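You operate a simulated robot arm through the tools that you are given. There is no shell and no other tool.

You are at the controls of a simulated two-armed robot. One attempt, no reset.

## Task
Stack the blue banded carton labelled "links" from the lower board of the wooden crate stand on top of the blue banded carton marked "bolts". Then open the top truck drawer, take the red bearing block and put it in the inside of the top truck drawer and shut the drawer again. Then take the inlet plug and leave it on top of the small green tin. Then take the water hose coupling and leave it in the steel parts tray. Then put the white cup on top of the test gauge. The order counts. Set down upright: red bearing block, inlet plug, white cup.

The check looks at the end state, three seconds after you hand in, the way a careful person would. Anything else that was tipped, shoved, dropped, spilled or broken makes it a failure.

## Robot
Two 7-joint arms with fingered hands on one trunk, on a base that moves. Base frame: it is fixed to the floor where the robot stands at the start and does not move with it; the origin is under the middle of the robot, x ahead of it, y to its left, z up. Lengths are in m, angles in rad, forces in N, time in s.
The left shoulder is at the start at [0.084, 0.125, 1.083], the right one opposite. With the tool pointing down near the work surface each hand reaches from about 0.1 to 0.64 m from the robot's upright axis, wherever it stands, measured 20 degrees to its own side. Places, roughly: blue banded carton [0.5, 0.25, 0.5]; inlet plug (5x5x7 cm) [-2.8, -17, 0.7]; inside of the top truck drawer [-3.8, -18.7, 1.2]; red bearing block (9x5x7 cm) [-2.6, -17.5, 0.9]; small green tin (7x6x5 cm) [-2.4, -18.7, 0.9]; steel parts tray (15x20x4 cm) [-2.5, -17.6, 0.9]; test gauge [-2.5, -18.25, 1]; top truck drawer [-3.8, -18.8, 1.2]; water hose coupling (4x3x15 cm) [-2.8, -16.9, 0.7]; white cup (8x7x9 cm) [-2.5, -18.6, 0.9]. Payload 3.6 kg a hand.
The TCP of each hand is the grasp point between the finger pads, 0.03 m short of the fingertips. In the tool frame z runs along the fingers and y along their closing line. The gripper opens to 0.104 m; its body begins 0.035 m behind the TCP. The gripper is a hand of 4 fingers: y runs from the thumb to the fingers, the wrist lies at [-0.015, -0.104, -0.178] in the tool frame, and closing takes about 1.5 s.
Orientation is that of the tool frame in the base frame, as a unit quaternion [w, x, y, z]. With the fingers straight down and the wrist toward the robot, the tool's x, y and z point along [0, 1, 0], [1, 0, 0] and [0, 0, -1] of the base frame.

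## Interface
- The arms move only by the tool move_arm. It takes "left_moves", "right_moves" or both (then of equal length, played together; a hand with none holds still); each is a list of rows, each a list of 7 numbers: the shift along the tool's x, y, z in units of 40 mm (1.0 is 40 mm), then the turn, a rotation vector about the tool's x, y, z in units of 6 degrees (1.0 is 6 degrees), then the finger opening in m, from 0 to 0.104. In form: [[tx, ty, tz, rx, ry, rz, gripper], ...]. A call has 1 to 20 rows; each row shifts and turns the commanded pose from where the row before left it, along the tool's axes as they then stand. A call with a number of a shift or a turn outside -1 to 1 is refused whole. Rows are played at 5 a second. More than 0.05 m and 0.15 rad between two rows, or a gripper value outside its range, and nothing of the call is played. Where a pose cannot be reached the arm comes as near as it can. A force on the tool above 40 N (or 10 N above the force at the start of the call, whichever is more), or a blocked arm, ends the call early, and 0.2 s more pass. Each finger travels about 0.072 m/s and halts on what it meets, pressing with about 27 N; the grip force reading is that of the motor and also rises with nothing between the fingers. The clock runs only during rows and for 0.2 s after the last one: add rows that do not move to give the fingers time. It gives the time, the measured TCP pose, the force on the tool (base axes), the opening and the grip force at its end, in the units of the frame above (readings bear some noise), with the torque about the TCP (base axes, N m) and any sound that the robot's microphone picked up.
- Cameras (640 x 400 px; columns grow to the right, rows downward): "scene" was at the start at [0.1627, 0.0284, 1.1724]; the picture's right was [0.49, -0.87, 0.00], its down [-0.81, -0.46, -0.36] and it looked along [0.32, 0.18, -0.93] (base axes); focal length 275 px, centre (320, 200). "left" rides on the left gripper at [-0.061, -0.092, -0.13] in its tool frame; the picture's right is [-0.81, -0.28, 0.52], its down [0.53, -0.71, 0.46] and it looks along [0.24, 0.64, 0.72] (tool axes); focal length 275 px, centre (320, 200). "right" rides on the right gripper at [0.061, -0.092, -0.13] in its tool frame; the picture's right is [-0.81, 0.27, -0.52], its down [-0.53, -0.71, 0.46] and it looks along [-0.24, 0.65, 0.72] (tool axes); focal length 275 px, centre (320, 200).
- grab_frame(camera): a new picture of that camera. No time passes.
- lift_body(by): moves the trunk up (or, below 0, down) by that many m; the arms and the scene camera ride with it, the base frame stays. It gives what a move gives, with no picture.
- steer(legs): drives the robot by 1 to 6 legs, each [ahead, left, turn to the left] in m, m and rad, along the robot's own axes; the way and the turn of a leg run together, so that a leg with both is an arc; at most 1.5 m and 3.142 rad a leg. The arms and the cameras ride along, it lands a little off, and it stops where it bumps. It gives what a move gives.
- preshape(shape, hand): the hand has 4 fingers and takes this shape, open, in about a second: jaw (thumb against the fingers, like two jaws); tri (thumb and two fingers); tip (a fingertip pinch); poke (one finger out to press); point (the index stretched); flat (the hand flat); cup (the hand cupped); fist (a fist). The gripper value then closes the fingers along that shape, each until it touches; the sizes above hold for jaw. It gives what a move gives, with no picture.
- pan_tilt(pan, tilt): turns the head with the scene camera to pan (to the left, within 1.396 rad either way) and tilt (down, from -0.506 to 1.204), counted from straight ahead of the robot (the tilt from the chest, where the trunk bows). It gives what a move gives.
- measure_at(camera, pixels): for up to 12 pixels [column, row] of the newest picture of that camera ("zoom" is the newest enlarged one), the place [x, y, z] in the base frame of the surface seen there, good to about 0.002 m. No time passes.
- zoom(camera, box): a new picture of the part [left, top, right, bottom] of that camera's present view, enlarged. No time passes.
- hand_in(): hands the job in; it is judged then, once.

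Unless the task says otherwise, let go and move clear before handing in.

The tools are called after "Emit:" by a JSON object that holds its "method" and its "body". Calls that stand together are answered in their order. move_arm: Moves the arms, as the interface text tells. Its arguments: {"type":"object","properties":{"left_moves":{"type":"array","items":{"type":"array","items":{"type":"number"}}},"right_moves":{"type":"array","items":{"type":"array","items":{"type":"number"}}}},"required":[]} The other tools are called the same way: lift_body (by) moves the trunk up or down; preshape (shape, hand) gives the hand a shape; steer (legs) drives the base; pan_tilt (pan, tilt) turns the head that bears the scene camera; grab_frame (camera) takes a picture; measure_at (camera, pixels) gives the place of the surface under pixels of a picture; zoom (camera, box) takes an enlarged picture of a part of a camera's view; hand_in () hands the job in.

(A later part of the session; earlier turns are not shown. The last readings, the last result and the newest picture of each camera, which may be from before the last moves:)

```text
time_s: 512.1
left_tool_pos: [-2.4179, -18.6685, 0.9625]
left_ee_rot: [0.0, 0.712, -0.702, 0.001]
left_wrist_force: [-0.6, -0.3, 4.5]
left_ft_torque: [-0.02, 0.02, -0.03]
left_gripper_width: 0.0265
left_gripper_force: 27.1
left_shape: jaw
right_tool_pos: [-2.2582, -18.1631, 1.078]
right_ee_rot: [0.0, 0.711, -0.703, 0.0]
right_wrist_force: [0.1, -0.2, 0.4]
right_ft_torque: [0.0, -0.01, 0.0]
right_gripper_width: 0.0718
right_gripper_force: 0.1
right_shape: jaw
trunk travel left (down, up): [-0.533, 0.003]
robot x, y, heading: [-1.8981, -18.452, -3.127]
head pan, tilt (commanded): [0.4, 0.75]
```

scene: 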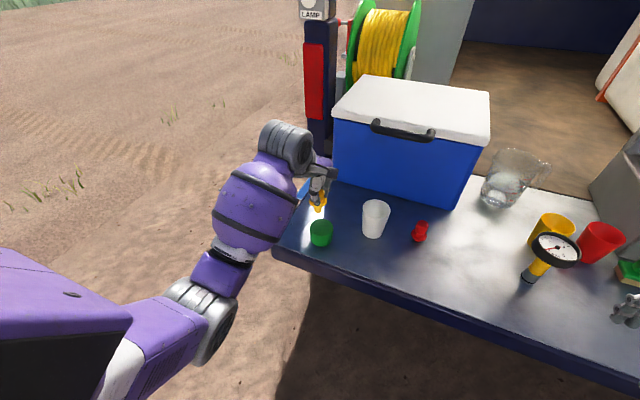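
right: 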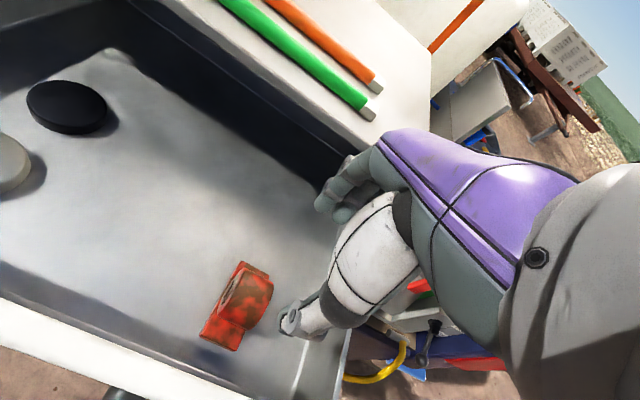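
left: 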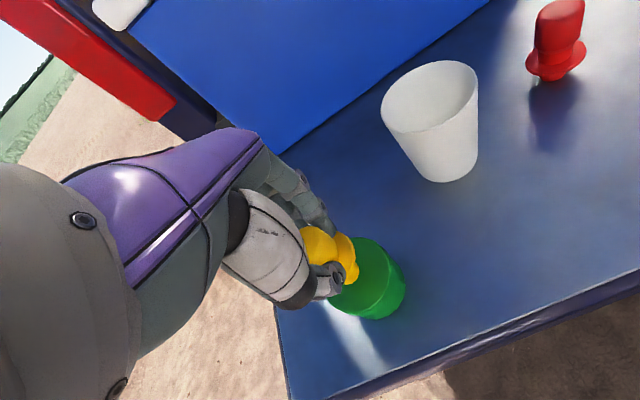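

Contact at 4.5 N: the plug stands on the lid. I will open the fingers gradually.

Emit:
{"method": "move_arm", "body": {"left_moves": [[0, 0, 0, 0, 0, 0, 0.028], [0, 0, 0, 0, 0, 0, 0.032], [0, 0, 0, 0, 0, 0, 0.038], [0, 0, 0, 0, 0, 0, 0.045], [0, 0, 0, 0, 0, 0, 0.055], [0, 0, 0, 0, 0, 0, 0.065], [0, 0, 0, 0, 0, 0, 0.065]]}}

Emit:
{"method": "zoom", "body": {"camera": "scene", "box": [280, 170, 360, 250]}}

Emit:
{"method": "grab_frame", "body": {"camera": "left"}}

```text
time_s: 513.7
left_tool_pos: [-2.417, -18.6683, 0.961]
left_ee_rot: [-0.001, 0.712, -0.702, 0.002]
left_wrist_force: [0.8, -0.3, -0.9]
left_ft_torque: [0.01, 0.02, -0.01]
left_gripper_width: 0.0647
left_gripper_force: 0.1
left_shape: jaw
right_tool_pos: [-2.2577, -18.1643, 1.0778]
right_ee_rot: [-0.001, 0.711, -0.704, 0.0]
right_wrist_force: [-1.1, 0.2, -0.1]
right_ft_torque: [0.02, 0.06, -0.01]
right_gripper_width: 0.0717
right_gripper_force: 0.0
right_shape: jaw
trunk travel left (down, up): [-0.533, 0.003]
robot x, y, heading: [-1.8966, -18.45, -3.124]
head pan, tilt (commanded): [0.4, 0.75]
```

```text
5.00 times, centred on (320, 210) of scene
```

zoom: 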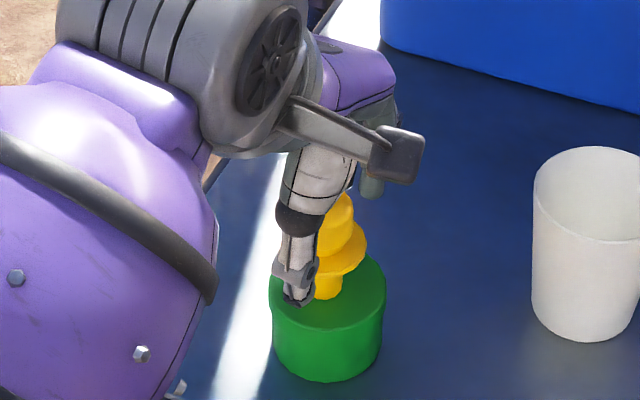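

```text
taken
```

left: 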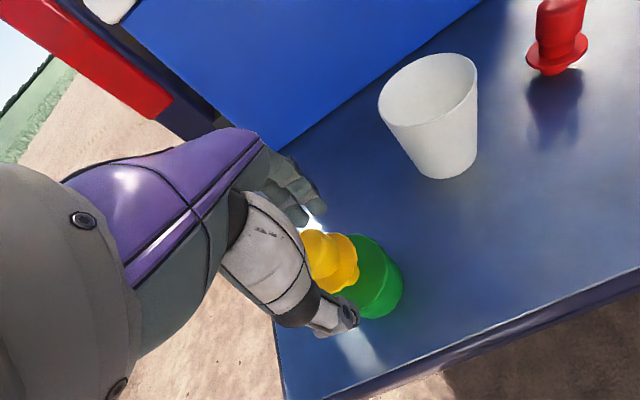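

The plug stands upright on the lid. I will raise the hand straight up clear of it.

Emit:
{"method": "move_arm", "body": {"left_moves": [[0, 0, 0, 0, 0, 0, 0.075], [0, 0, -0.4, 0, 0, 0, 0.075], [0, 0, -0.7, 0, 0, 0, 0.075], [0, 0, -0.9, 0, 0, 0, 0.075], [0, 0, -0.9, 0, 0, 0, 0.075], [0, 0, 0, 0, 0, 0, 0.075]]}}

Emit:
{"method": "zoom", "body": {"camera": "scene", "box": [280, 170, 400, 250]}}

Emit:
{"method": "grab_frame", "body": {"camera": "left"}}

```text
time_s: 515.1
left_tool_pos: [-2.417, -18.6688, 1.0767]
left_ee_rot: [-0.001, 0.712, -0.702, 0.001]
left_wrist_force: [-0.5, 0.4, -0.6]
left_ft_torque: [0.02, -0.01, 0.0]
left_gripper_width: 0.0746
left_gripper_force: 0.0
left_shape: jaw
right_tool_pos: [-2.2574, -18.1631, 1.0784]
right_ee_rot: [-0.001, 0.71, -0.704, -0.001]
right_wrist_force: [-0.2, 0.2, -0.3]
right_ft_torque: [0.0, 0.01, -0.03]
right_gripper_width: 0.0717
right_gripper_force: 0.0
right_shape: jaw
trunk travel left (down, up): [-0.533, 0.003]
robot x, y, heading: [-1.8978, -18.4501, -3.13]
head pan, tilt (commanded): [0.4, 0.75]
```

```text
5.00 times, centred on (340, 210) of scene
```

zoom: 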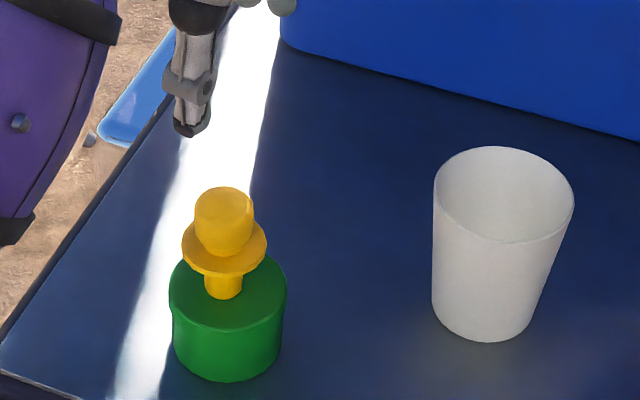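

```text
taken
```

left: 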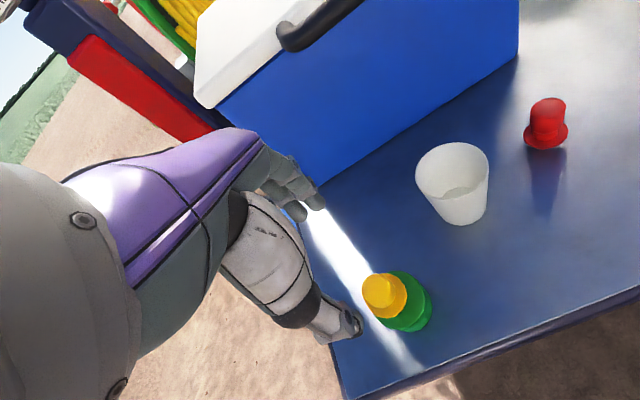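

The plug stands upright on the green tin. Next is the hose coupling: I will back out, go to the right end again, and lower the trunk for a level sideways grip on the coupling.

Emit:
{"method": "steer", "body": {"legs": [[-0.45, 0, 0], [0, -0.9, 0], [0, -0.9, 0]]}}

Emit:
{"method": "lift_body", "body": {"by": -0.3}}

Emit:
{"method": "pan_tilt", "body": {"pan": 0.1, "tilt": 0.5}}

Emit:
{"method": "grab_frame", "body": {"camera": "scene"}}

```text
time_s: 533.6
left_tool_pos: [-1.9833, -16.8682, 1.0762]
left_ee_rot: [0.0, 0.714, -0.7, 0.002]
left_wrist_force: [0.0, -0.4, -0.5]
left_ft_torque: [0.04, 0.02, -0.01]
left_gripper_width: 0.0749
left_gripper_force: 0.1
left_shape: jaw
right_tool_pos: [-1.8258, -16.3636, 1.0771]
right_ee_rot: [0.0, 0.712, -0.702, 0.0]
right_wrist_force: [-0.7, -0.1, 0.3]
right_ft_torque: [-0.02, 0.04, 0.0]
right_gripper_width: 0.0716
right_gripper_force: 0.0
right_shape: jaw
trunk travel left (down, up): [-0.533, 0.003]
robot x, y, heading: [-1.4655, -16.6442, -3.122]
head pan, tilt (commanded): [0.4, 0.75]
```

```text
time_s: 536.6
left_tool_pos: [-1.9836, -16.8671, 0.7767]
left_ee_rot: [0.0, 0.713, -0.701, 0.002]
left_wrist_force: [-0.1, 0.6, 0.7]
left_ft_torque: [0.02, -0.02, -0.02]
left_gripper_width: 0.0749
left_gripper_force: 0.0
left_shape: jaw
right_tool_pos: [-1.787, -16.3618, 0.6782]
right_ee_rot: [-0.127, 0.702, -0.69, 0.124]
right_wrist_force: [-0.1, -0.6, 0.2]
right_ft_torque: [-0.03, -0.01, -0.01]
right_gripper_width: 0.0715
right_gripper_force: 0.0
right_shape: jaw
trunk travel left (down, up): [-0.233, 0.303]
robot x, y, heading: [-1.4645, -16.6467, -3.124]
head pan, tilt (commanded): [0.4, 0.75]
```

```text
time_s: 537.4
left_tool_pos: [-1.9837, -16.8684, 0.7767]
left_ee_rot: [-0.001, 0.713, -0.701, 0.001]
left_wrist_force: [0.2, 0.0, 0.2]
left_ft_torque: [0.02, -0.02, -0.03]
left_gripper_width: 0.0745
left_gripper_force: 0.1
left_shape: jaw
right_tool_pos: [-1.7869, -16.3628, 0.6778]
right_ee_rot: [-0.126, 0.702, -0.691, 0.123]
right_wrist_force: [-0.7, 0.5, 0.2]
right_ft_torque: [0.0, -0.03, 0.02]
right_gripper_width: 0.0716
right_gripper_force: 0.0
right_shape: jaw
trunk travel left (down, up): [-0.233, 0.303]
robot x, y, heading: [-1.467, -16.6458, -3.125]
head pan, tilt (commanded): [0.099, 0.499]
```

```text
taken
```

scene: 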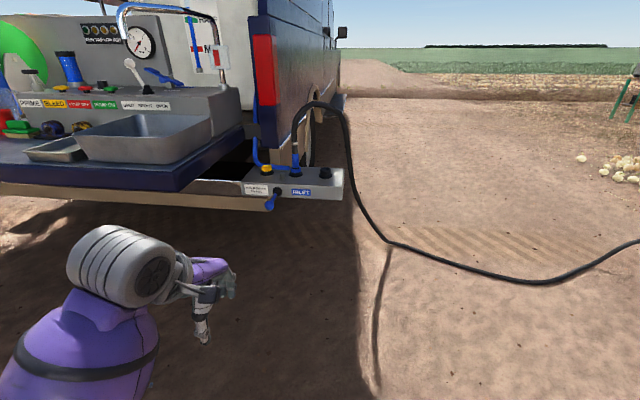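

The left hand is at (−1.984, −16.868, 0.777). I will turn it in one smooth rotation so the fingers point forward and close sideways.

Emit:
{"method": "move_arm", "body": {"left_moves": [[0, 0, 0, -0.577, -0.577, -0.577, 0.08], [0, 0, 0, -0.577, -0.577, -0.577, 0.08], [0, 0, 0, -0.577, -0.577, -0.577, 0.08], [0, 0, 0, -0.577, -0.577, -0.577, 0.08], [0, 0, 0, -0.577, -0.577, -0.577, 0.08], [0, 0, 0, -0.577, -0.577, -0.577, 0.08], [0, 0, 0, -0.577, -0.577, -0.577, 0.08], [0, 0, 0, -0.577, -0.577, -0.577, 0.08], [0, 0, 0, -0.577, -0.577, -0.577, 0.08], [0, 0, 0, -0.577, -0.577, -0.577, 0.08], [0, 0, 0, -0.577, -0.577, -0.577, 0.08], [0, 0, 0, -0.577, -0.577, -0.577, 0.08], [0, 0, 0, -0.577, -0.577, -0.577, 0.08], [0, 0, 0, -0.577, -0.577, -0.577, 0.08], [0, 0, 0, -0.577, -0.577, -0.577, 0.08], [0, 0, 0, -0.577, -0.577, -0.577, 0.08], [0, 0, 0, -0.577, -0.577, -0.577, 0.08], [0, 0, 0, -0.577, -0.577, -0.577, 0.08], [0, 0, 0, -0.577, -0.577, -0.577, 0.08], [0, 0, 0, -0.577, -0.577, -0.577, 0.08]]}}

Emit:
{"method": "grab_frame", "body": {"camera": "scene"}}

Emit:
{"method": "grab_frame", "body": {"camera": "left"}}

```text
time_s: 541.8
left_tool_pos: [-2.0034, -16.878, 0.8205]
left_ee_rot: [-0.028, -0.673, 0.025, 0.738]
left_wrist_force: [0.6, 0.5, -0.3]
left_ft_torque: [0.0, -0.02, 0.0]
left_gripper_width: 0.0797
left_gripper_force: 0.1
left_shape: jaw
right_tool_pos: [-1.7866, -16.3623, 0.6796]
right_ee_rot: [-0.126, 0.701, -0.691, 0.123]
right_wrist_force: [-0.2, 0.8, 1.2]
right_ft_torque: [0.02, 0.02, 0.03]
right_gripper_width: 0.0719
right_gripper_force: 0.0
right_shape: jaw
trunk travel left (down, up): [-0.233, 0.303]
robot x, y, heading: [-1.4613, -16.6484, -3.122]
head pan, tilt (commanded): [0.099, 0.499]
stopped in row 20 (left hand): the arm was blocked; the commanded pose is now the measured one
```

```text
taken
```

scene: 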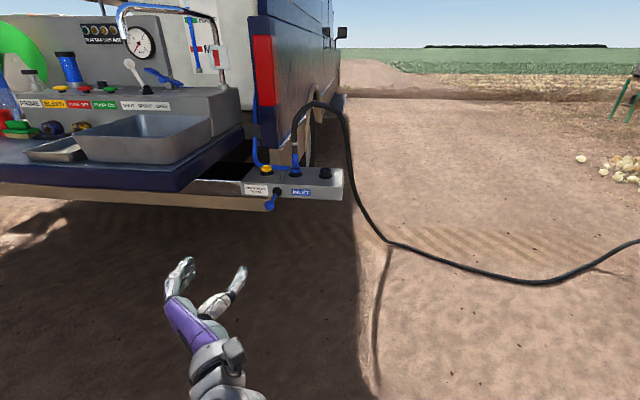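

```text
taken
```

left: 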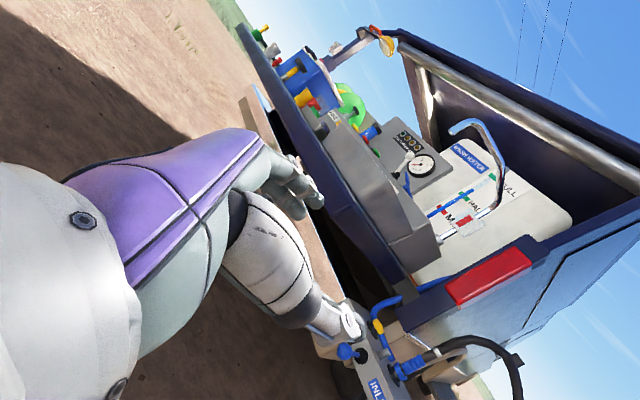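

The left hand now points forward with the thumb on the right, 5° off level. I will correct that and drive 0.4 m closer, still short of the ledge, to look at the coupling.

Emit:
{"method": "move_arm", "body": {"left_moves": [[0, 0, 0, 0, 0.44, -0.36, 0.08], [0, 0, 0, 0, 0.44, -0.36, 0.08], [0, 0, 0, 0, 0, 0, 0.08]]}}

Emit:
{"method": "steer", "body": {"legs": [[0.38, 0, -0.018]]}}

Emit:
{"method": "pan_tilt", "body": {"pan": 0.15, "tilt": 0.6}}

Emit:
{"method": "grab_frame", "body": {"camera": "scene"}}

Emit:
{"method": "zoom", "body": {"camera": "scene", "box": [230, 100, 430, 260]}}

```text
time_s: 542.6
left_tool_pos: [-2.0032, -16.8845, 0.8225]
left_ee_rot: [0.018, 0.707, -0.021, -0.706]
left_wrist_force: [0.2, -0.4, 0.1]
left_ft_torque: [-0.05, -0.05, 0.02]
left_gripper_width: 0.0796
left_gripper_force: 0.1
left_shape: jaw
right_tool_pos: [-1.7852, -16.3637, 0.6796]
right_ee_rot: [-0.126, 0.702, -0.69, 0.123]
right_wrist_force: [-0.1, -0.1, -0.9]
right_ft_torque: [-0.04, 0.03, -0.03]
right_gripper_width: 0.0717
right_gripper_force: 0.1
right_shape: jaw
trunk travel left (down, up): [-0.233, 0.303]
robot x, y, heading: [-1.4653, -16.6447, -3.126]
head pan, tilt (commanded): [0.099, 0.499]
```

```text
time_s: 545.0
left_tool_pos: [-2.39, -16.8786, 0.8253]
left_ee_rot: [-0.011, -0.705, 0.022, 0.709]
left_wrist_force: [0.9, -0.1, 0.1]
left_ft_torque: [-0.03, -0.01, 0.01]
left_gripper_width: 0.0796
left_gripper_force: 0.0
left_shape: jaw
right_tool_pos: [-2.1644, -16.3625, 0.6791]
right_ee_rot: [-0.125, 0.697, -0.695, 0.124]
right_wrist_force: [-0.3, -0.3, 0.7]
right_ft_torque: [0.0, -0.02, 0.02]
right_gripper_width: 0.0719
right_gripper_force: 0.1
right_shape: jaw
trunk travel left (down, up): [-0.233, 0.303]
robot x, y, heading: [-1.8508, -16.6497, -3.14]
head pan, tilt (commanded): [0.099, 0.499]
```

```text
time_s: 545.6
left_tool_pos: [-2.3912, -16.8797, 0.8273]
left_ee_rot: [-0.012, -0.704, 0.023, 0.71]
left_wrist_force: [-1.3, -0.2, -0.2]
left_ft_torque: [-0.02, 0.01, -0.01]
left_gripper_width: 0.08
left_gripper_force: 0.0
left_shape: jaw
right_tool_pos: [-2.1637, -16.3622, 0.6792]
right_ee_rot: [-0.125, 0.696, -0.696, 0.124]
right_wrist_force: [-0.5, -0.3, 0.5]
right_ft_torque: [0.01, -0.03, 0.01]
right_gripper_width: 0.0717
right_gripper_force: 0.1
right_shape: jaw
trunk travel left (down, up): [-0.233, 0.303]
robot x, y, heading: [-1.8491, -16.6501, -3.14]
head pan, tilt (commanded): [0.15, 0.6]
```

```text
taken
```

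scene: 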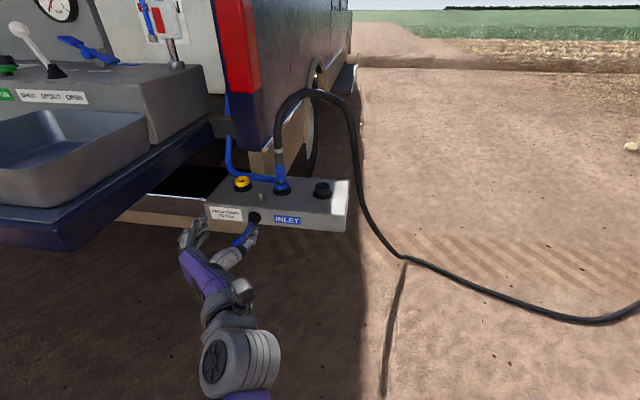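

```text
2.50 times, centred on (330, 180) of scene
```

zoom: 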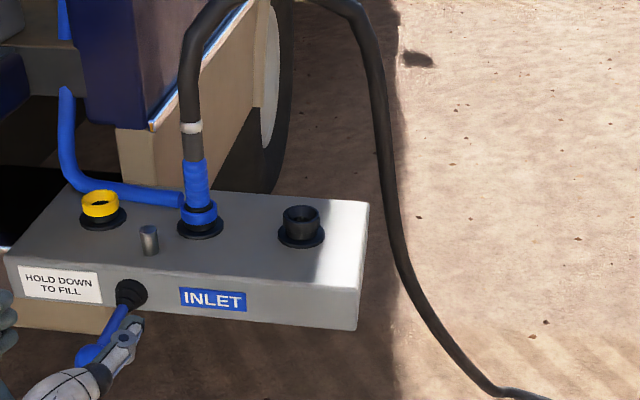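

The coupling stands in its port at (281,175) with the hose rising from a ferrule at (278,150). I will measure it and the small pin near it.

Emit:
{"method": "measure_at", "body": {"camera": "zoom", "pixels": [[198, 215], [197, 200], [195, 180], [193, 165], [192, 145], [192, 127], [190, 110], [190, 80], [149, 232], [149, 250], [198, 232], [130, 322]]}}

Emit:
{"method": "measure_at", "body": {"camera": "zoom", "pixels": [[184, 180], [207, 180], [182, 210], [215, 210], [186, 145], [202, 145], [183, 90], [202, 60], [210, 25], [250, 5], [90, 355], [120, 330]]}}

```text
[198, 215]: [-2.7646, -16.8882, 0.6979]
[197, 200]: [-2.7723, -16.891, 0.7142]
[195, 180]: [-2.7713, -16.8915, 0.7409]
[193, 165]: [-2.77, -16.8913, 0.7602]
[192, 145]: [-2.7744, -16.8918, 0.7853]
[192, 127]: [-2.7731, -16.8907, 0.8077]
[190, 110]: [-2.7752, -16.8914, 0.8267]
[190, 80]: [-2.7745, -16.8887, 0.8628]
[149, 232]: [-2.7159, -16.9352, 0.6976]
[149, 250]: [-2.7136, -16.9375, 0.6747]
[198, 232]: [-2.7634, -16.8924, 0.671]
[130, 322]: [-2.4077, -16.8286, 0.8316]
```

```text
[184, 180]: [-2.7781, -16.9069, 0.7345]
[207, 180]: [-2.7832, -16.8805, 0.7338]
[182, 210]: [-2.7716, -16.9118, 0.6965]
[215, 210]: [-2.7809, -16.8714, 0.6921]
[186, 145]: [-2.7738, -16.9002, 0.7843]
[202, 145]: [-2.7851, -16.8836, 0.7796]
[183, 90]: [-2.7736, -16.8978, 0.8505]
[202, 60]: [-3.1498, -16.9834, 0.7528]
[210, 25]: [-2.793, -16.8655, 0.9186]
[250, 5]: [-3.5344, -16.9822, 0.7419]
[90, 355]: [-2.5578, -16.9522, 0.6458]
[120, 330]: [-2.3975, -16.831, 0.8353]
```

The coupling's grip is centred near (−2.784, −16.894), z 0.71–0.77. I will lower the hand to z≈0.757, fix its roll and line up in y, then drive up to just short of it.

Emit:
{"method": "move_arm", "body": {"left_moves": [[0.6, 0.12, 0, -0.05, 0, -0.16, 0.08], [0.6, 0.12, 0, -0.05, 0, -0.16, 0.08], [0.55, 0.12, 0, -0.05, 0, -0.15, 0.08], [0, 0, 0, 0, 0, 0, 0.08]]}}

Emit:
{"method": "steer", "body": {"legs": [[0.25, 0, 0]]}}

Emit:
{"method": "pan_tilt", "body": {"pan": 0.25, "tilt": 0.75}}

Emit:
{"method": "grab_frame", "body": {"camera": "scene"}}

Emit:
{"method": "grab_frame", "body": {"camera": "left"}}

```text
time_s: 546.6
left_tool_pos: [-2.393, -16.9038, 0.7613]
left_ee_rot: [-0.013, -0.702, 0.018, 0.711]
left_wrist_force: [-0.3, 0.0, 0.3]
left_ft_torque: [-0.02, 0.03, 0.01]
left_gripper_width: 0.0796
left_gripper_force: 0.1
left_shape: jaw
right_tool_pos: [-2.1639, -16.3602, 0.6783]
right_ee_rot: [0.125, -0.696, 0.696, -0.124]
right_wrist_force: [-0.3, -0.3, 0.1]
right_ft_torque: [-0.01, 0.02, -0.04]
right_gripper_width: 0.0719
right_gripper_force: 0.1
right_shape: jaw
trunk travel left (down, up): [-0.233, 0.303]
robot x, y, heading: [-1.848, -16.6516, -3.142]
head pan, tilt (commanded): [0.15, 0.6]
```

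```text
time_s: 548.5
left_tool_pos: [-2.6438, -16.9038, 0.7624]
left_ee_rot: [-0.013, -0.7, 0.016, 0.714]
left_wrist_force: [0.2, -0.5, -0.4]
left_ft_torque: [0.0, -0.02, -0.02]
left_gripper_width: 0.0799
left_gripper_force: 0.0
left_shape: jaw
right_tool_pos: [-2.4123, -16.3614, 0.6786]
right_ee_rot: [0.125, -0.696, 0.696, -0.124]
right_wrist_force: [-0.3, -0.3, -0.3]
right_ft_torque: [0.0, -0.03, 0.02]
right_gripper_width: 0.0719
right_gripper_force: 0.0
right_shape: jaw
trunk travel left (down, up): [-0.233, 0.303]
robot x, y, heading: [-2.0954, -16.6524, -3.137]
head pan, tilt (commanded): [0.15, 0.6]
```

```text
time_s: 549.2
left_tool_pos: [-2.6439, -16.9047, 0.764]
left_ee_rot: [-0.014, -0.7, 0.016, 0.714]
left_wrist_force: [-0.5, -0.6, -0.8]
left_ft_torque: [-0.01, 0.0, 0.0]
left_gripper_width: 0.0796
left_gripper_force: 0.0
left_shape: jaw
right_tool_pos: [-2.4138, -16.3622, 0.6783]
right_ee_rot: [0.125, -0.695, 0.697, -0.125]
right_wrist_force: [0.0, 0.3, 0.7]
right_ft_torque: [0.0, -0.02, -0.02]
right_gripper_width: 0.0717
right_gripper_force: 0.0
right_shape: jaw
trunk travel left (down, up): [-0.233, 0.303]
robot x, y, heading: [-2.094, -16.6534, -3.139]
head pan, tilt (commanded): [0.25, 0.75]
```

```text
taken
```

scene: 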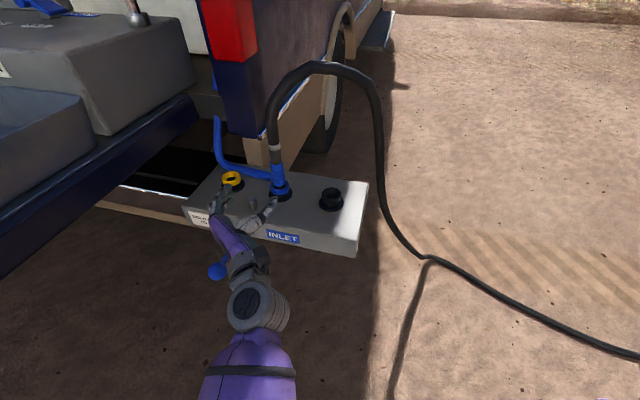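

```text
taken
```

left: 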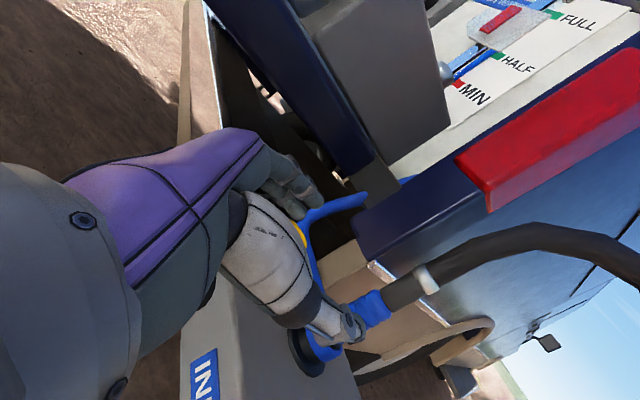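

The TCP is 1.1 cm left of the coupling's centre. I will shift right by that and reach forward 0.14 m so the coupling comes between thumb and fingers.

Emit:
{"method": "move_arm", "body": {"left_moves": [[0, -0.28, 0.4, 0, 0, 0, 0.08], [0.02, 0, 0.8, 0, 0, 0, 0.08], [0.02, 0, 0.8, 0, 0, 0, 0.08], [0.02, 0, 0.8, 0, 0, 0, 0.08], [0.02, 0, 0.6, 0, 0, 0, 0.08], [0, 0, 0, 0, 0, 0, 0.08]]}}

Emit:
{"method": "zoom", "body": {"camera": "scene", "box": [180, 100, 380, 260]}}

Emit:
{"method": "grab_frame", "body": {"camera": "left"}}

```text
time_s: 550.6
left_tool_pos: [-2.7803, -16.8923, 0.7624]
left_ee_rot: [-0.012, -0.7, 0.015, 0.714]
left_wrist_force: [-0.8, -1.1, -0.3]
left_ft_torque: [-0.03, 0.02, -0.02]
left_gripper_width: 0.0794
left_gripper_force: 0.1
left_shape: jaw
right_tool_pos: [-2.4129, -16.3619, 0.6784]
right_ee_rot: [-0.126, 0.696, -0.696, 0.124]
right_wrist_force: [0.4, 0.2, 0.9]
right_ft_torque: [0.01, -0.01, -0.02]
right_gripper_width: 0.0715
right_gripper_force: 0.2
right_shape: jaw
trunk travel left (down, up): [-0.233, 0.303]
robot x, y, heading: [-2.0976, -16.6512, -3.142]
head pan, tilt (commanded): [0.25, 0.75]
```

```text
2.50 times, centred on (280, 180) of scene
```

zoom: 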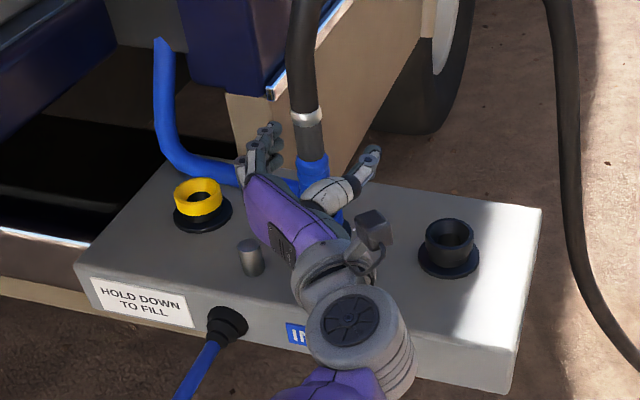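

```text
taken
```

left: 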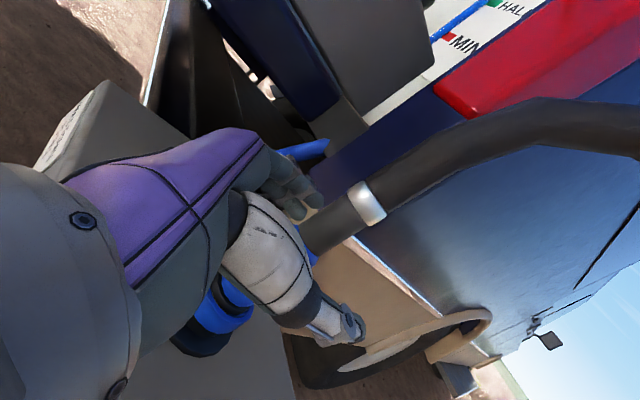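

The coupling is between thumb and fingers. I will close on it.

Emit:
{"method": "move_arm", "body": {"left_moves": [[0, 0, 0, 0, 0, 0, 0.065], [0, 0, 0, 0, 0, 0, 0.05], [0, 0, 0, 0, 0, 0, 0.035], [0, 0, 0, 0, 0, 0, 0.02], [0, 0, 0, 0, 0, 0, 0.01], [0, 0, 0, 0, 0, 0, 0.01], [0, 0, 0, 0, 0, 0, 0.01]]}}

Emit:
{"method": "grab_frame", "body": {"camera": "left"}}

```text
time_s: 552.2
left_tool_pos: [-2.7798, -16.8914, 0.7616]
left_ee_rot: [-0.011, -0.699, 0.016, 0.715]
left_wrist_force: [0.4, -1.2, 0.9]
left_ft_torque: [-0.02, 0.0, 0.03]
left_gripper_width: 0.0104
left_gripper_force: 0.0
left_shape: jaw
right_tool_pos: [-2.4124, -16.3634, 0.6793]
right_ee_rot: [-0.125, 0.696, -0.696, 0.124]
right_wrist_force: [0.1, 0.9, -0.1]
right_ft_torque: [0.02, -0.03, 0.03]
right_gripper_width: 0.0717
right_gripper_force: 0.2
right_shape: jaw
trunk travel left (down, up): [-0.233, 0.303]
robot x, y, heading: [-2.0969, -16.6516, -3.142]
head pan, tilt (commanded): [0.25, 0.75]
```

```text
taken
```

left: 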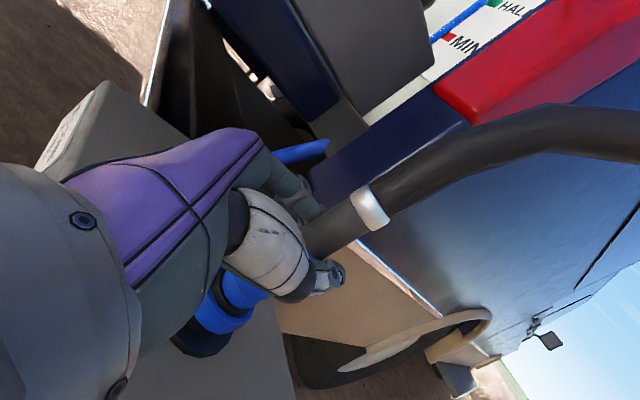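

The hand closed to 1 cm with no grip force, so the coupling sits in the hollow behind the pads, as the bar did. I will reopen, draw back 2 cm so it is nearer the fingertips, and close again.

Emit:
{"method": "move_arm", "body": {"left_moves": [[0, 0, 0, 0, 0, 0, 0.03], [0, 0, 0, 0, 0, 0, 0.05], [0, 0, 0, 0, 0, 0, 0.06], [0, 0, -0.25, 0, 0, 0, 0.06], [0, 0, -0.25, 0, 0, 0, 0.06], [0, 0, 0, 0, 0, 0, 0.045], [0, 0, 0, 0, 0, 0, 0.03], [0, 0, 0, 0, 0, 0, 0.015], [0, 0, 0, 0, 0, 0, 0.005], [0, 0, 0, 0, 0, 0, 0.005], [0, 0, 0, 0, 0, 0, 0.005]]}}

Emit:
{"method": "grab_frame", "body": {"camera": "left"}}

Emit:
{"method": "zoom", "body": {"camera": "scene", "box": [200, 110, 360, 240]}}

```text
time_s: 554.6
left_tool_pos: [-2.76, -16.8928, 0.7619]
left_ee_rot: [-0.013, -0.7, 0.016, 0.714]
left_wrist_force: [1.0, -2.1, 0.6]
left_ft_torque: [-0.09, 0.01, 0.04]
left_gripper_width: 0.0227
left_gripper_force: 27.1
left_shape: jaw
right_tool_pos: [-2.4127, -16.3619, 0.6785]
right_ee_rot: [0.126, -0.696, 0.696, -0.125]
right_wrist_force: [1.6, 0.6, -0.6]
right_ft_torque: [0.03, -0.04, 0.0]
right_gripper_width: 0.0719
right_gripper_force: 0.0
right_shape: jaw
trunk travel left (down, up): [-0.233, 0.303]
robot x, y, heading: [-2.0999, -16.6511, -3.141]
head pan, tilt (commanded): [0.25, 0.75]
```

```text
taken
```

left: 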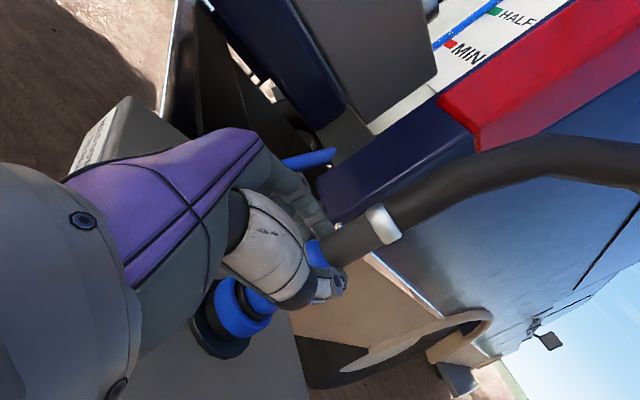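

```text
3.08 times, centred on (280, 175) of scene
```

zoom: 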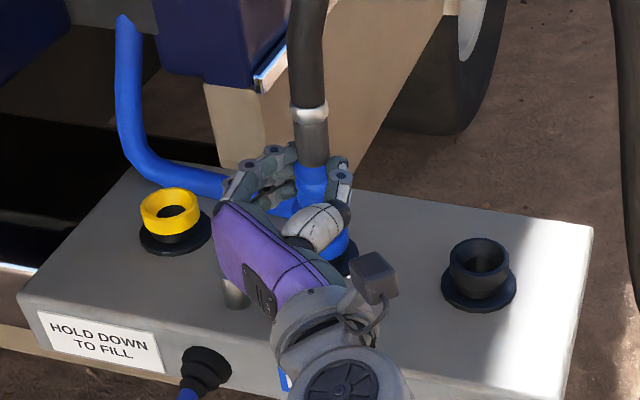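

Now it is gripped at 2.3 cm with 27 N. I will lift slowly and watch the force.

Emit:
{"method": "move_arm", "body": {"left_moves": [[-0.2, 0, 0, 0, 0, 0, 0.005], [-0.3, 0, 0, 0, 0, 0, 0.005], [-0.4, 0, 0, 0, 0, 0, 0.005], [-0.4, 0, 0, 0, 0, 0, 0.005], [0, 0, 0, 0, 0, 0, 0.005]]}}

Emit:
{"method": "zoom", "body": {"camera": "scene", "box": [200, 80, 400, 240]}}

Emit:
{"method": "grab_frame", "body": {"camera": "left"}}

```text
time_s: 555.8
left_tool_pos: [-2.7584, -16.8883, 0.8129]
left_ee_rot: [-0.012, -0.7, 0.017, 0.713]
left_wrist_force: [-0.6, 0.1, -3.0]
left_ft_torque: [0.04, -0.04, 0.0]
left_gripper_width: 0.0226
left_gripper_force: 27.8
left_shape: jaw
right_tool_pos: [-2.4135, -16.3617, 0.679]
right_ee_rot: [-0.125, 0.696, -0.696, 0.123]
right_wrist_force: [0.4, 0.2, 0.0]
right_ft_torque: [0.03, -0.02, -0.02]
right_gripper_width: 0.0715
right_gripper_force: 0.0
right_shape: jaw
trunk travel left (down, up): [-0.233, 0.303]
robot x, y, heading: [-2.0937, -16.6532, -3.14]
head pan, tilt (commanded): [0.25, 0.75]
```

```text
2.50 times, centred on (300, 160) of scene
```

zoom: 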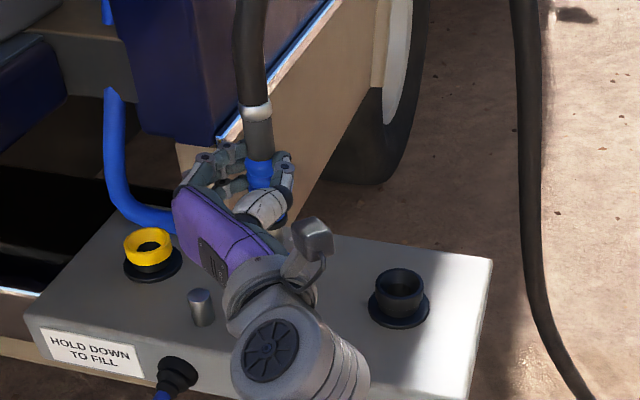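

```text
taken
```

left: 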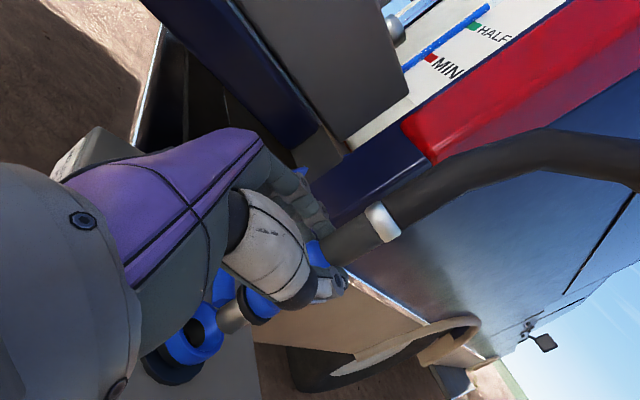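

The coupling rises with the hand (about 3 N), its spigot leaving the port's blue ring. I will lift another 8 cm.

Emit:
{"method": "move_arm", "body": {"left_moves": [[-0.5, 0, 0, 0, 0, 0, 0.005], [-0.5, 0, 0, 0, 0, 0, 0.005], [-0.5, 0, 0, 0, 0, 0, 0.005], [-0.5, 0, 0, 0, 0, 0, 0.005], [0, 0, 0, 0, 0, 0, 0.005]]}}

Emit:
{"method": "grab_frame", "body": {"camera": "scene"}}

Emit:
{"method": "grab_frame", "body": {"camera": "left"}}

```text
time_s: 557.0
left_tool_pos: [-2.758, -16.8861, 0.894]
left_ee_rot: [-0.012, -0.7, 0.016, 0.714]
left_wrist_force: [0.2, -0.6, -2.4]
left_ft_torque: [-0.02, -0.07, 0.0]
left_gripper_width: 0.0224
left_gripper_force: 27.6
left_shape: jaw
right_tool_pos: [-2.413, -16.3625, 0.678]
right_ee_rot: [-0.125, 0.696, -0.696, 0.124]
right_wrist_force: [0.4, 0.5, 0.1]
right_ft_torque: [-0.04, -0.03, 0.04]
right_gripper_width: 0.0715
right_gripper_force: 0.1
right_shape: jaw
trunk travel left (down, up): [-0.233, 0.303]
robot x, y, heading: [-2.0958, -16.6516, -3.141]
head pan, tilt (commanded): [0.25, 0.75]
```

```text
taken
```

scene: 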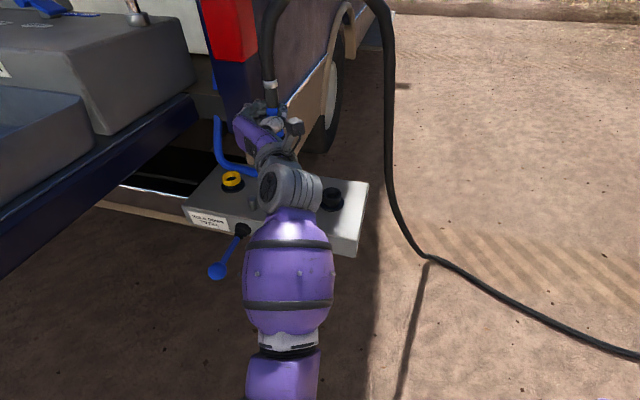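

```text
taken
```

left: 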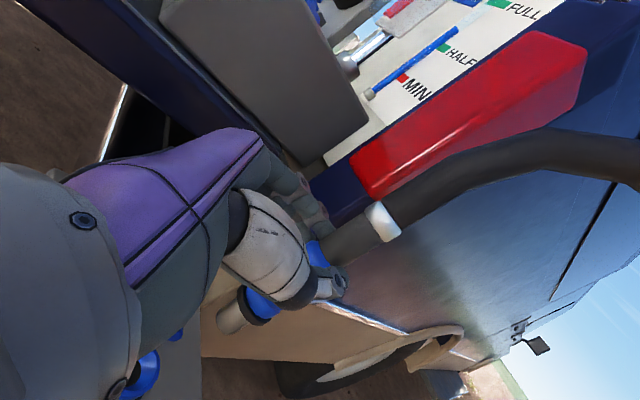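

The coupling is clear of the port, spigot showing at (235,310), with the hose following. I will back off half a metre and check how the hose behaves.

Emit:
{"method": "steer", "body": {"legs": [[-0.45, 0, 0]]}}

Emit:
{"method": "lift_body", "body": {"by": 0.25}}

Emit:
{"method": "grab_frame", "body": {"camera": "scene"}}

Emit:
{"method": "grab_frame", "body": {"camera": "left"}}

```text
time_s: 559.7
left_tool_pos: [-2.3108, -16.8858, 0.894]
left_ee_rot: [-0.011, -0.7, 0.016, 0.714]
left_wrist_force: [0.9, 0.0, -2.2]
left_ft_torque: [0.01, -0.03, 0.04]
left_gripper_width: 0.0227
left_gripper_force: 27.0
left_shape: jaw
right_tool_pos: [-1.9659, -16.3612, 0.6781]
right_ee_rot: [0.125, -0.696, 0.696, -0.124]
right_wrist_force: [0.3, 0.6, -0.2]
right_ft_torque: [0.03, 0.02, 0.03]
right_gripper_width: 0.0718
right_gripper_force: 0.1
right_shape: jaw
trunk travel left (down, up): [-0.233, 0.303]
robot x, y, heading: [-1.6529, -16.656, -3.147]
head pan, tilt (commanded): [0.25, 0.75]
```

```text
time_s: 562.2
left_tool_pos: [-2.3119, -16.8861, 1.1444]
left_ee_rot: [-0.012, -0.701, 0.016, 0.713]
left_wrist_force: [-0.9, 0.5, -2.1]
left_ft_torque: [0.0, -0.08, -0.02]
left_gripper_width: 0.0224
left_gripper_force: 27.1
left_shape: jaw
right_tool_pos: [-1.9664, -16.3613, 0.9282]
right_ee_rot: [0.126, -0.696, 0.696, -0.125]
right_wrist_force: [-0.5, 0.4, 0.5]
right_ft_torque: [0.04, -0.02, 0.01]
right_gripper_width: 0.0716
right_gripper_force: 0.0
right_shape: jaw
trunk travel left (down, up): [-0.483, 0.053]
robot x, y, heading: [-1.6494, -16.6525, -3.141]
head pan, tilt (commanded): [0.25, 0.75]
```

```text
taken
```

scene: 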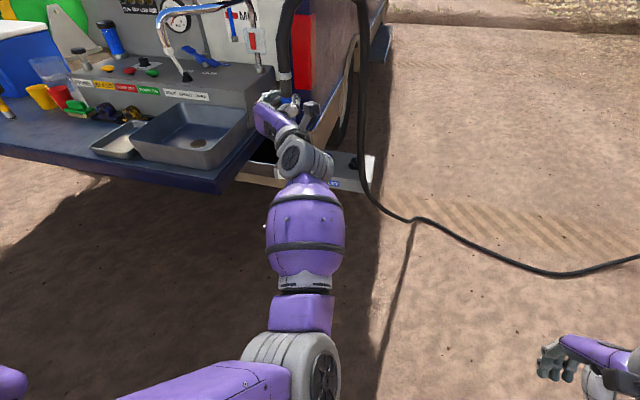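

```text
taken
```

left: 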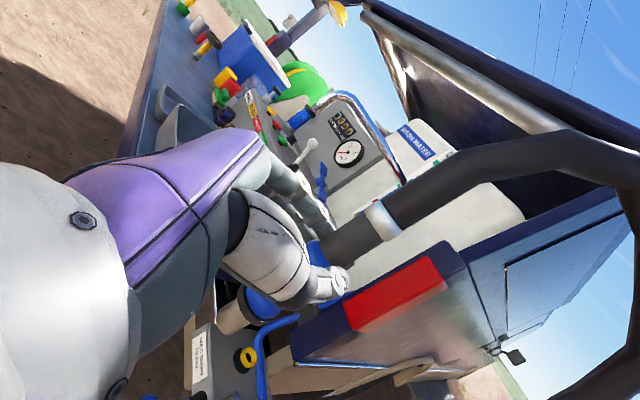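

The hose follows freely and the load is only about 2 N. I will turn the hand back to fingers-down, which lays the coupling level.

Emit:
{"method": "move_arm", "body": {"left_moves": [[0, 0, 0, 0.577, 0.577, 0.577, 0.005], [0, 0, 0, 0.577, 0.577, 0.577, 0.005], [0, 0, 0, 0.577, 0.577, 0.577, 0.005], [0, 0, 0, 0.577, 0.577, 0.577, 0.005], [0, 0, 0, 0.577, 0.577, 0.577, 0.005], [0, 0, 0, 0.577, 0.577, 0.577, 0.005], [0, 0, 0, 0.577, 0.577, 0.577, 0.005], [0, 0, 0, 0.577, 0.577, 0.577, 0.005], [0, 0, 0, 0.577, 0.577, 0.577, 0.005], [0, 0, 0, 0.577, 0.577, 0.577, 0.005], [0, 0, 0, 0.577, 0.577, 0.577, 0.005], [0, 0, 0, 0.577, 0.577, 0.577, 0.005], [0, 0, 0, 0.577, 0.577, 0.577, 0.005], [0, 0, 0, 0.577, 0.577, 0.577, 0.005], [0, 0, 0, 0.577, 0.577, 0.577, 0.005], [0, 0, 0, 0.577, 0.577, 0.577, 0.005], [0, 0, 0, 0.577, 0.577, 0.577, 0.005], [0, 0, 0, 0.577, 0.577, 0.577, 0.005], [0, 0, 0, 0.577, 0.577, 0.577, 0.005], [0, 0, 0, 0.577, 0.577, 0.577, 0.005]]}}

Emit:
{"method": "grab_frame", "body": {"camera": "scene"}}

Emit:
{"method": "grab_frame", "body": {"camera": "left"}}

```text
time_s: 566.5
left_tool_pos: [-2.3112, -16.8854, 1.1428]
left_ee_rot: [-0.02, -0.704, 0.71, -0.007]
left_wrist_force: [0.9, 0.9, -2.6]
left_ft_torque: [0.05, 0.01, -0.02]
left_gripper_width: 0.0217
left_gripper_force: 26.9
left_shape: jaw
right_tool_pos: [-1.9669, -16.361, 0.9291]
right_ee_rot: [-0.126, 0.697, -0.695, 0.124]
right_wrist_force: [-0.1, 0.1, -0.3]
right_ft_torque: [0.01, 0.04, -0.02]
right_gripper_width: 0.0717
right_gripper_force: 0.0
right_shape: jaw
trunk travel left (down, up): [-0.483, 0.053]
robot x, y, heading: [-1.6526, -16.6499, -3.141]
head pan, tilt (commanded): [0.25, 0.75]
```

```text
taken
```

scene: 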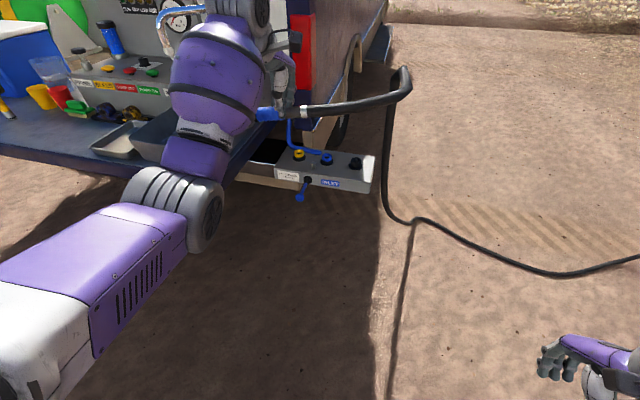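

```text
taken
```

left: 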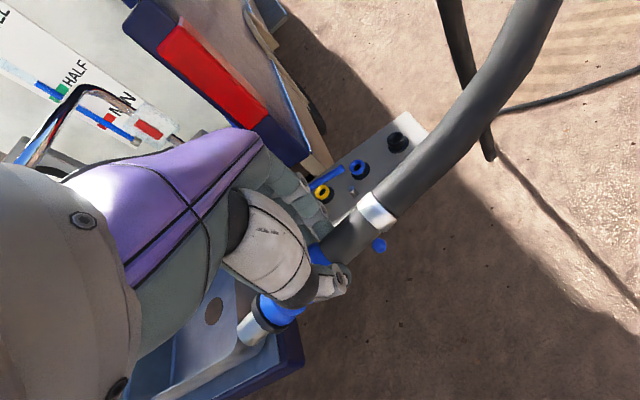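

The coupling is level, hose to the right. I will measure its ends relative to the TCP, and yaw the hand so the hose end will point back toward me over the tray's front.

Emit:
{"method": "measure_at", "body": {"camera": "left", "pixels": [[243, 333], [255, 318], [270, 312], [372, 212], [345, 240], [400, 190], [250, 325], [285, 315]]}}

Emit:
{"method": "move_arm", "body": {"left_moves": [[0, 0, 0, 0, 0, 1, 0.005], [0, 0, 0, 0, 0, 1, 0.005], [0, 0, 0, 0, 0, 1, 0.005], [0, 0, 0, 0, 0, 1, 0.005], [0, 0, 0, 0, 0, 1, 0.005], [0, 0, 0, 0, 0, 1, 0.005], [0, 0, 0, 0, 0, 1, 0.005], [0, 0, 0, 0, 0, 1, 0.005], [0, 0, 0, 0, 0, 1, 0.005], [0, 0, 0, 0, 0, 1, 0.005], [0, 0, 0, 0, 0, 1, 0.005], [0, 0, 0, 0, 0, 0, 0.005]]}}

Emit:
{"method": "grab_frame", "body": {"camera": "scene"}}

Emit:
{"method": "grab_frame", "body": {"camera": "left"}}

```text
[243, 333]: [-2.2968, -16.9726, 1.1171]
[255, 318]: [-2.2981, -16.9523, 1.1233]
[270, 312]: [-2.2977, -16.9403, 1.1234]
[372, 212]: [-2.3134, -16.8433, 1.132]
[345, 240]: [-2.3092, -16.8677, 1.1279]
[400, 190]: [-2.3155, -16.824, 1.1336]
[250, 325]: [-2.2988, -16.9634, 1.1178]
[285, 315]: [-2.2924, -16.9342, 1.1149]
```

```text
time_s: 569.0
left_tool_pos: [-2.3056, -16.8856, 1.143]
left_ee_rot: [-0.014, -0.205, 0.979, -0.016]
left_wrist_force: [-1.0, -0.4, -2.6]
left_ft_torque: [0.03, -0.07, 0.0]
left_gripper_width: 0.0214
left_gripper_force: 27.3
left_shape: jaw
left hand out of reach, approached as far as the arm can: row 11
right_tool_pos: [-1.9667, -16.3615, 0.9295]
right_ee_rot: [-0.125, 0.696, -0.696, 0.124]
right_wrist_force: [0.2, -0.1, -0.1]
right_ft_torque: [-0.01, 0.01, 0.02]
right_gripper_width: 0.0717
right_gripper_force: 0.0
right_shape: jaw
trunk travel left (down, up): [-0.483, 0.053]
robot x, y, heading: [-1.6492, -16.6518, -3.135]
head pan, tilt (commanded): [0.25, 0.75]
```

```text
taken
```

scene: 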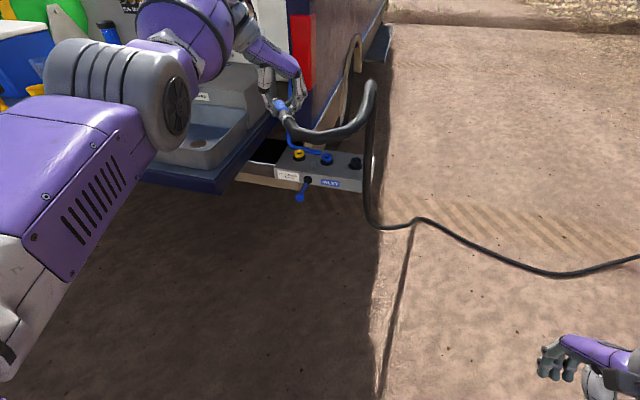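

```text
taken
```

left: 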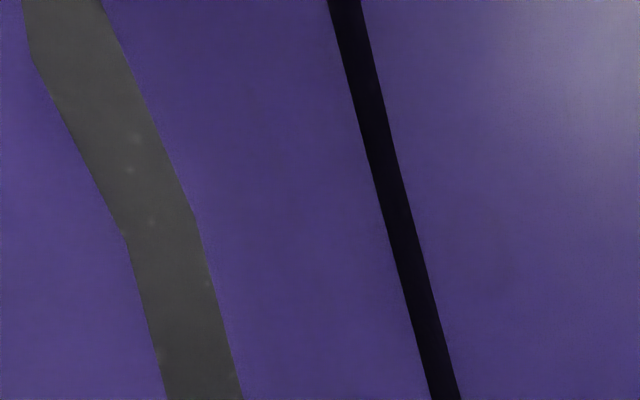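

The coupling runs from 9 cm (spigot side) to 4 cm (hose side) of the TCP. The last bit of turn was at the arm's limit, so I will pull the hand 15 cm closer and finish the turn.

Emit:
{"method": "move_arm", "body": {"left_moves": [[-0.86, -0.38, 0, 0, 0, 0, 0.005], [-0.86, -0.38, 0, 0, 0, 0, 0.005], [-0.86, -0.38, 0, 0, 0, 0, 0.005], [-0.86, -0.38, 0, 0, 0, 0, 0.005], [0, 0, 0, 0, 0, 1, 0.005], [0, 0, 0, 0, 0, 1, 0.005], [0, 0, 0, 0, 0, 0.5, 0.005], [0, 0, 0, 0, 0, 0, 0.005]]}}

Emit:
{"method": "grab_frame", "body": {"camera": "scene"}}

```text
time_s: 570.9
left_tool_pos: [-2.1558, -16.8854, 1.1394]
left_ee_rot: [-0.012, -0.075, 0.997, -0.019]
left_wrist_force: [-0.1, 0.6, -2.3]
left_ft_torque: [0.03, -0.06, 0.01]
left_gripper_width: 0.021
left_gripper_force: 26.8
left_shape: jaw
right_tool_pos: [-1.966, -16.3612, 0.9285]
right_ee_rot: [0.125, -0.696, 0.697, -0.124]
right_wrist_force: [-0.2, 0.1, 0.3]
right_ft_torque: [0.02, -0.05, 0.01]
right_gripper_width: 0.0719
right_gripper_force: 0.0
right_shape: jaw
trunk travel left (down, up): [-0.483, 0.053]
robot x, y, heading: [-1.6553, -16.6525, -3.14]
head pan, tilt (commanded): [0.25, 0.75]
```

```text
taken
```

scene: 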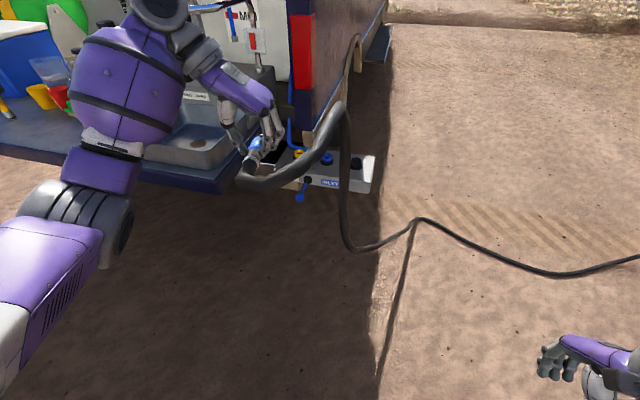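

The coupling now points mostly forward with the hose end toward me. I will strafe left to the tray and approach it.

Emit:
{"method": "steer", "body": {"legs": [[0, 0.66, 0], [0.15, 0, 0]]}}

Emit:
{"method": "pan_tilt", "body": {"pan": 0.3, "tilt": 0.8}}

Emit:
{"method": "grab_frame", "body": {"camera": "scene"}}

```text
time_s: 578.1
left_tool_pos: [-2.2976, -17.5552, 1.1397]
left_ee_rot: [-0.012, -0.082, 0.996, -0.019]
left_wrist_force: [-0.5, -0.8, -2.0]
left_ft_torque: [0.04, -0.05, 0.02]
left_gripper_width: 0.0213
left_gripper_force: 27.2
left_shape: jaw
right_tool_pos: [-2.1153, -17.0288, 0.9291]
right_ee_rot: [-0.127, 0.7, -0.692, 0.124]
right_wrist_force: [0.3, 0.5, -0.2]
right_ft_torque: [-0.02, -0.02, 0.0]
right_gripper_width: 0.0718
right_gripper_force: 0.1
right_shape: jaw
trunk travel left (down, up): [-0.483, 0.053]
robot x, y, heading: [-1.7962, -17.3128, -3.129]
head pan, tilt (commanded): [0.25, 0.75]
```

```text
time_s: 578.7
left_tool_pos: [-2.299, -17.5565, 1.1401]
left_ee_rot: [-0.011, -0.081, 0.996, -0.018]
left_wrist_force: [0.2, 0.2, -2.8]
left_ft_torque: [-0.03, -0.05, 0.0]
left_gripper_width: 0.0211
left_gripper_force: 26.9
left_shape: jaw
right_tool_pos: [-2.1146, -17.0293, 0.928]
right_ee_rot: [-0.126, 0.7, -0.692, 0.124]
right_wrist_force: [-0.4, 0.3, 0.2]
right_ft_torque: [-0.02, 0.0, 0.01]
right_gripper_width: 0.0718
right_gripper_force: 0.1
right_shape: jaw
trunk travel left (down, up): [-0.483, 0.053]
robot x, y, heading: [-1.7971, -17.3141, -3.125]
head pan, tilt (commanded): [0.3, 0.799]
```

```text
taken
```

scene: 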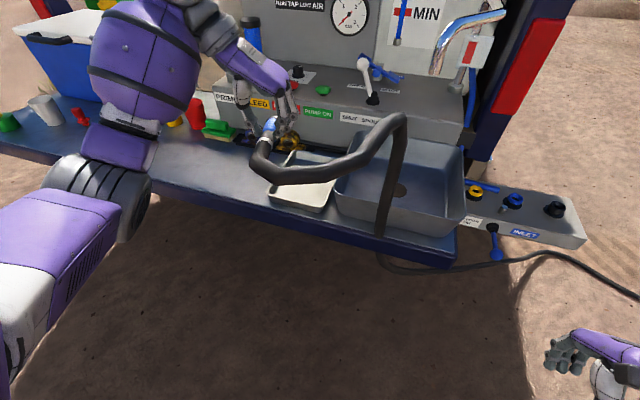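

The hose trails as expected. I will zoom to see the tray and the coupling.

Emit:
{"method": "zoom", "body": {"camera": "scene", "box": [220, 90, 380, 220]}}

Emit:
{"method": "measure_at", "body": {"camera": "scene", "pixels": [[325, 200], [300, 200], [332, 190], [285, 205], [272, 198], [310, 195], [318, 208], [300, 155], [330, 158], [268, 190]]}}

```text
3.08 times, centred on (300, 155) of scene
```

zoom: 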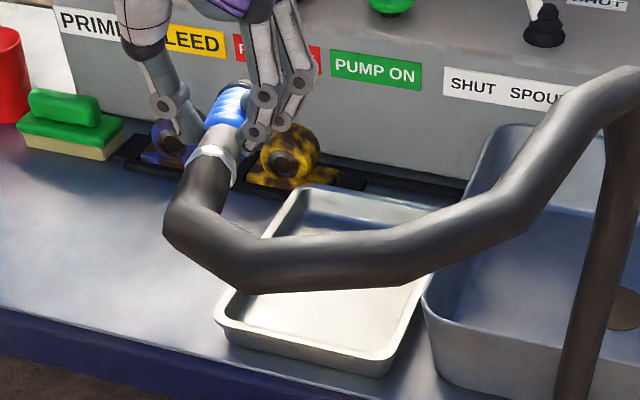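

```text
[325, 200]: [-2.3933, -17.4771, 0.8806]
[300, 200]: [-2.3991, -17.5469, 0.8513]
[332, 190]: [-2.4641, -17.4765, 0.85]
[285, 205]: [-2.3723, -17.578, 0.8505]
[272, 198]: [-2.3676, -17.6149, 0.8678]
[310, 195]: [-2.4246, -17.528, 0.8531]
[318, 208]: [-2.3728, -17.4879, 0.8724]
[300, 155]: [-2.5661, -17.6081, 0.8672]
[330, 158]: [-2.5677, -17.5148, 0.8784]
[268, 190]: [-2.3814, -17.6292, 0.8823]
```

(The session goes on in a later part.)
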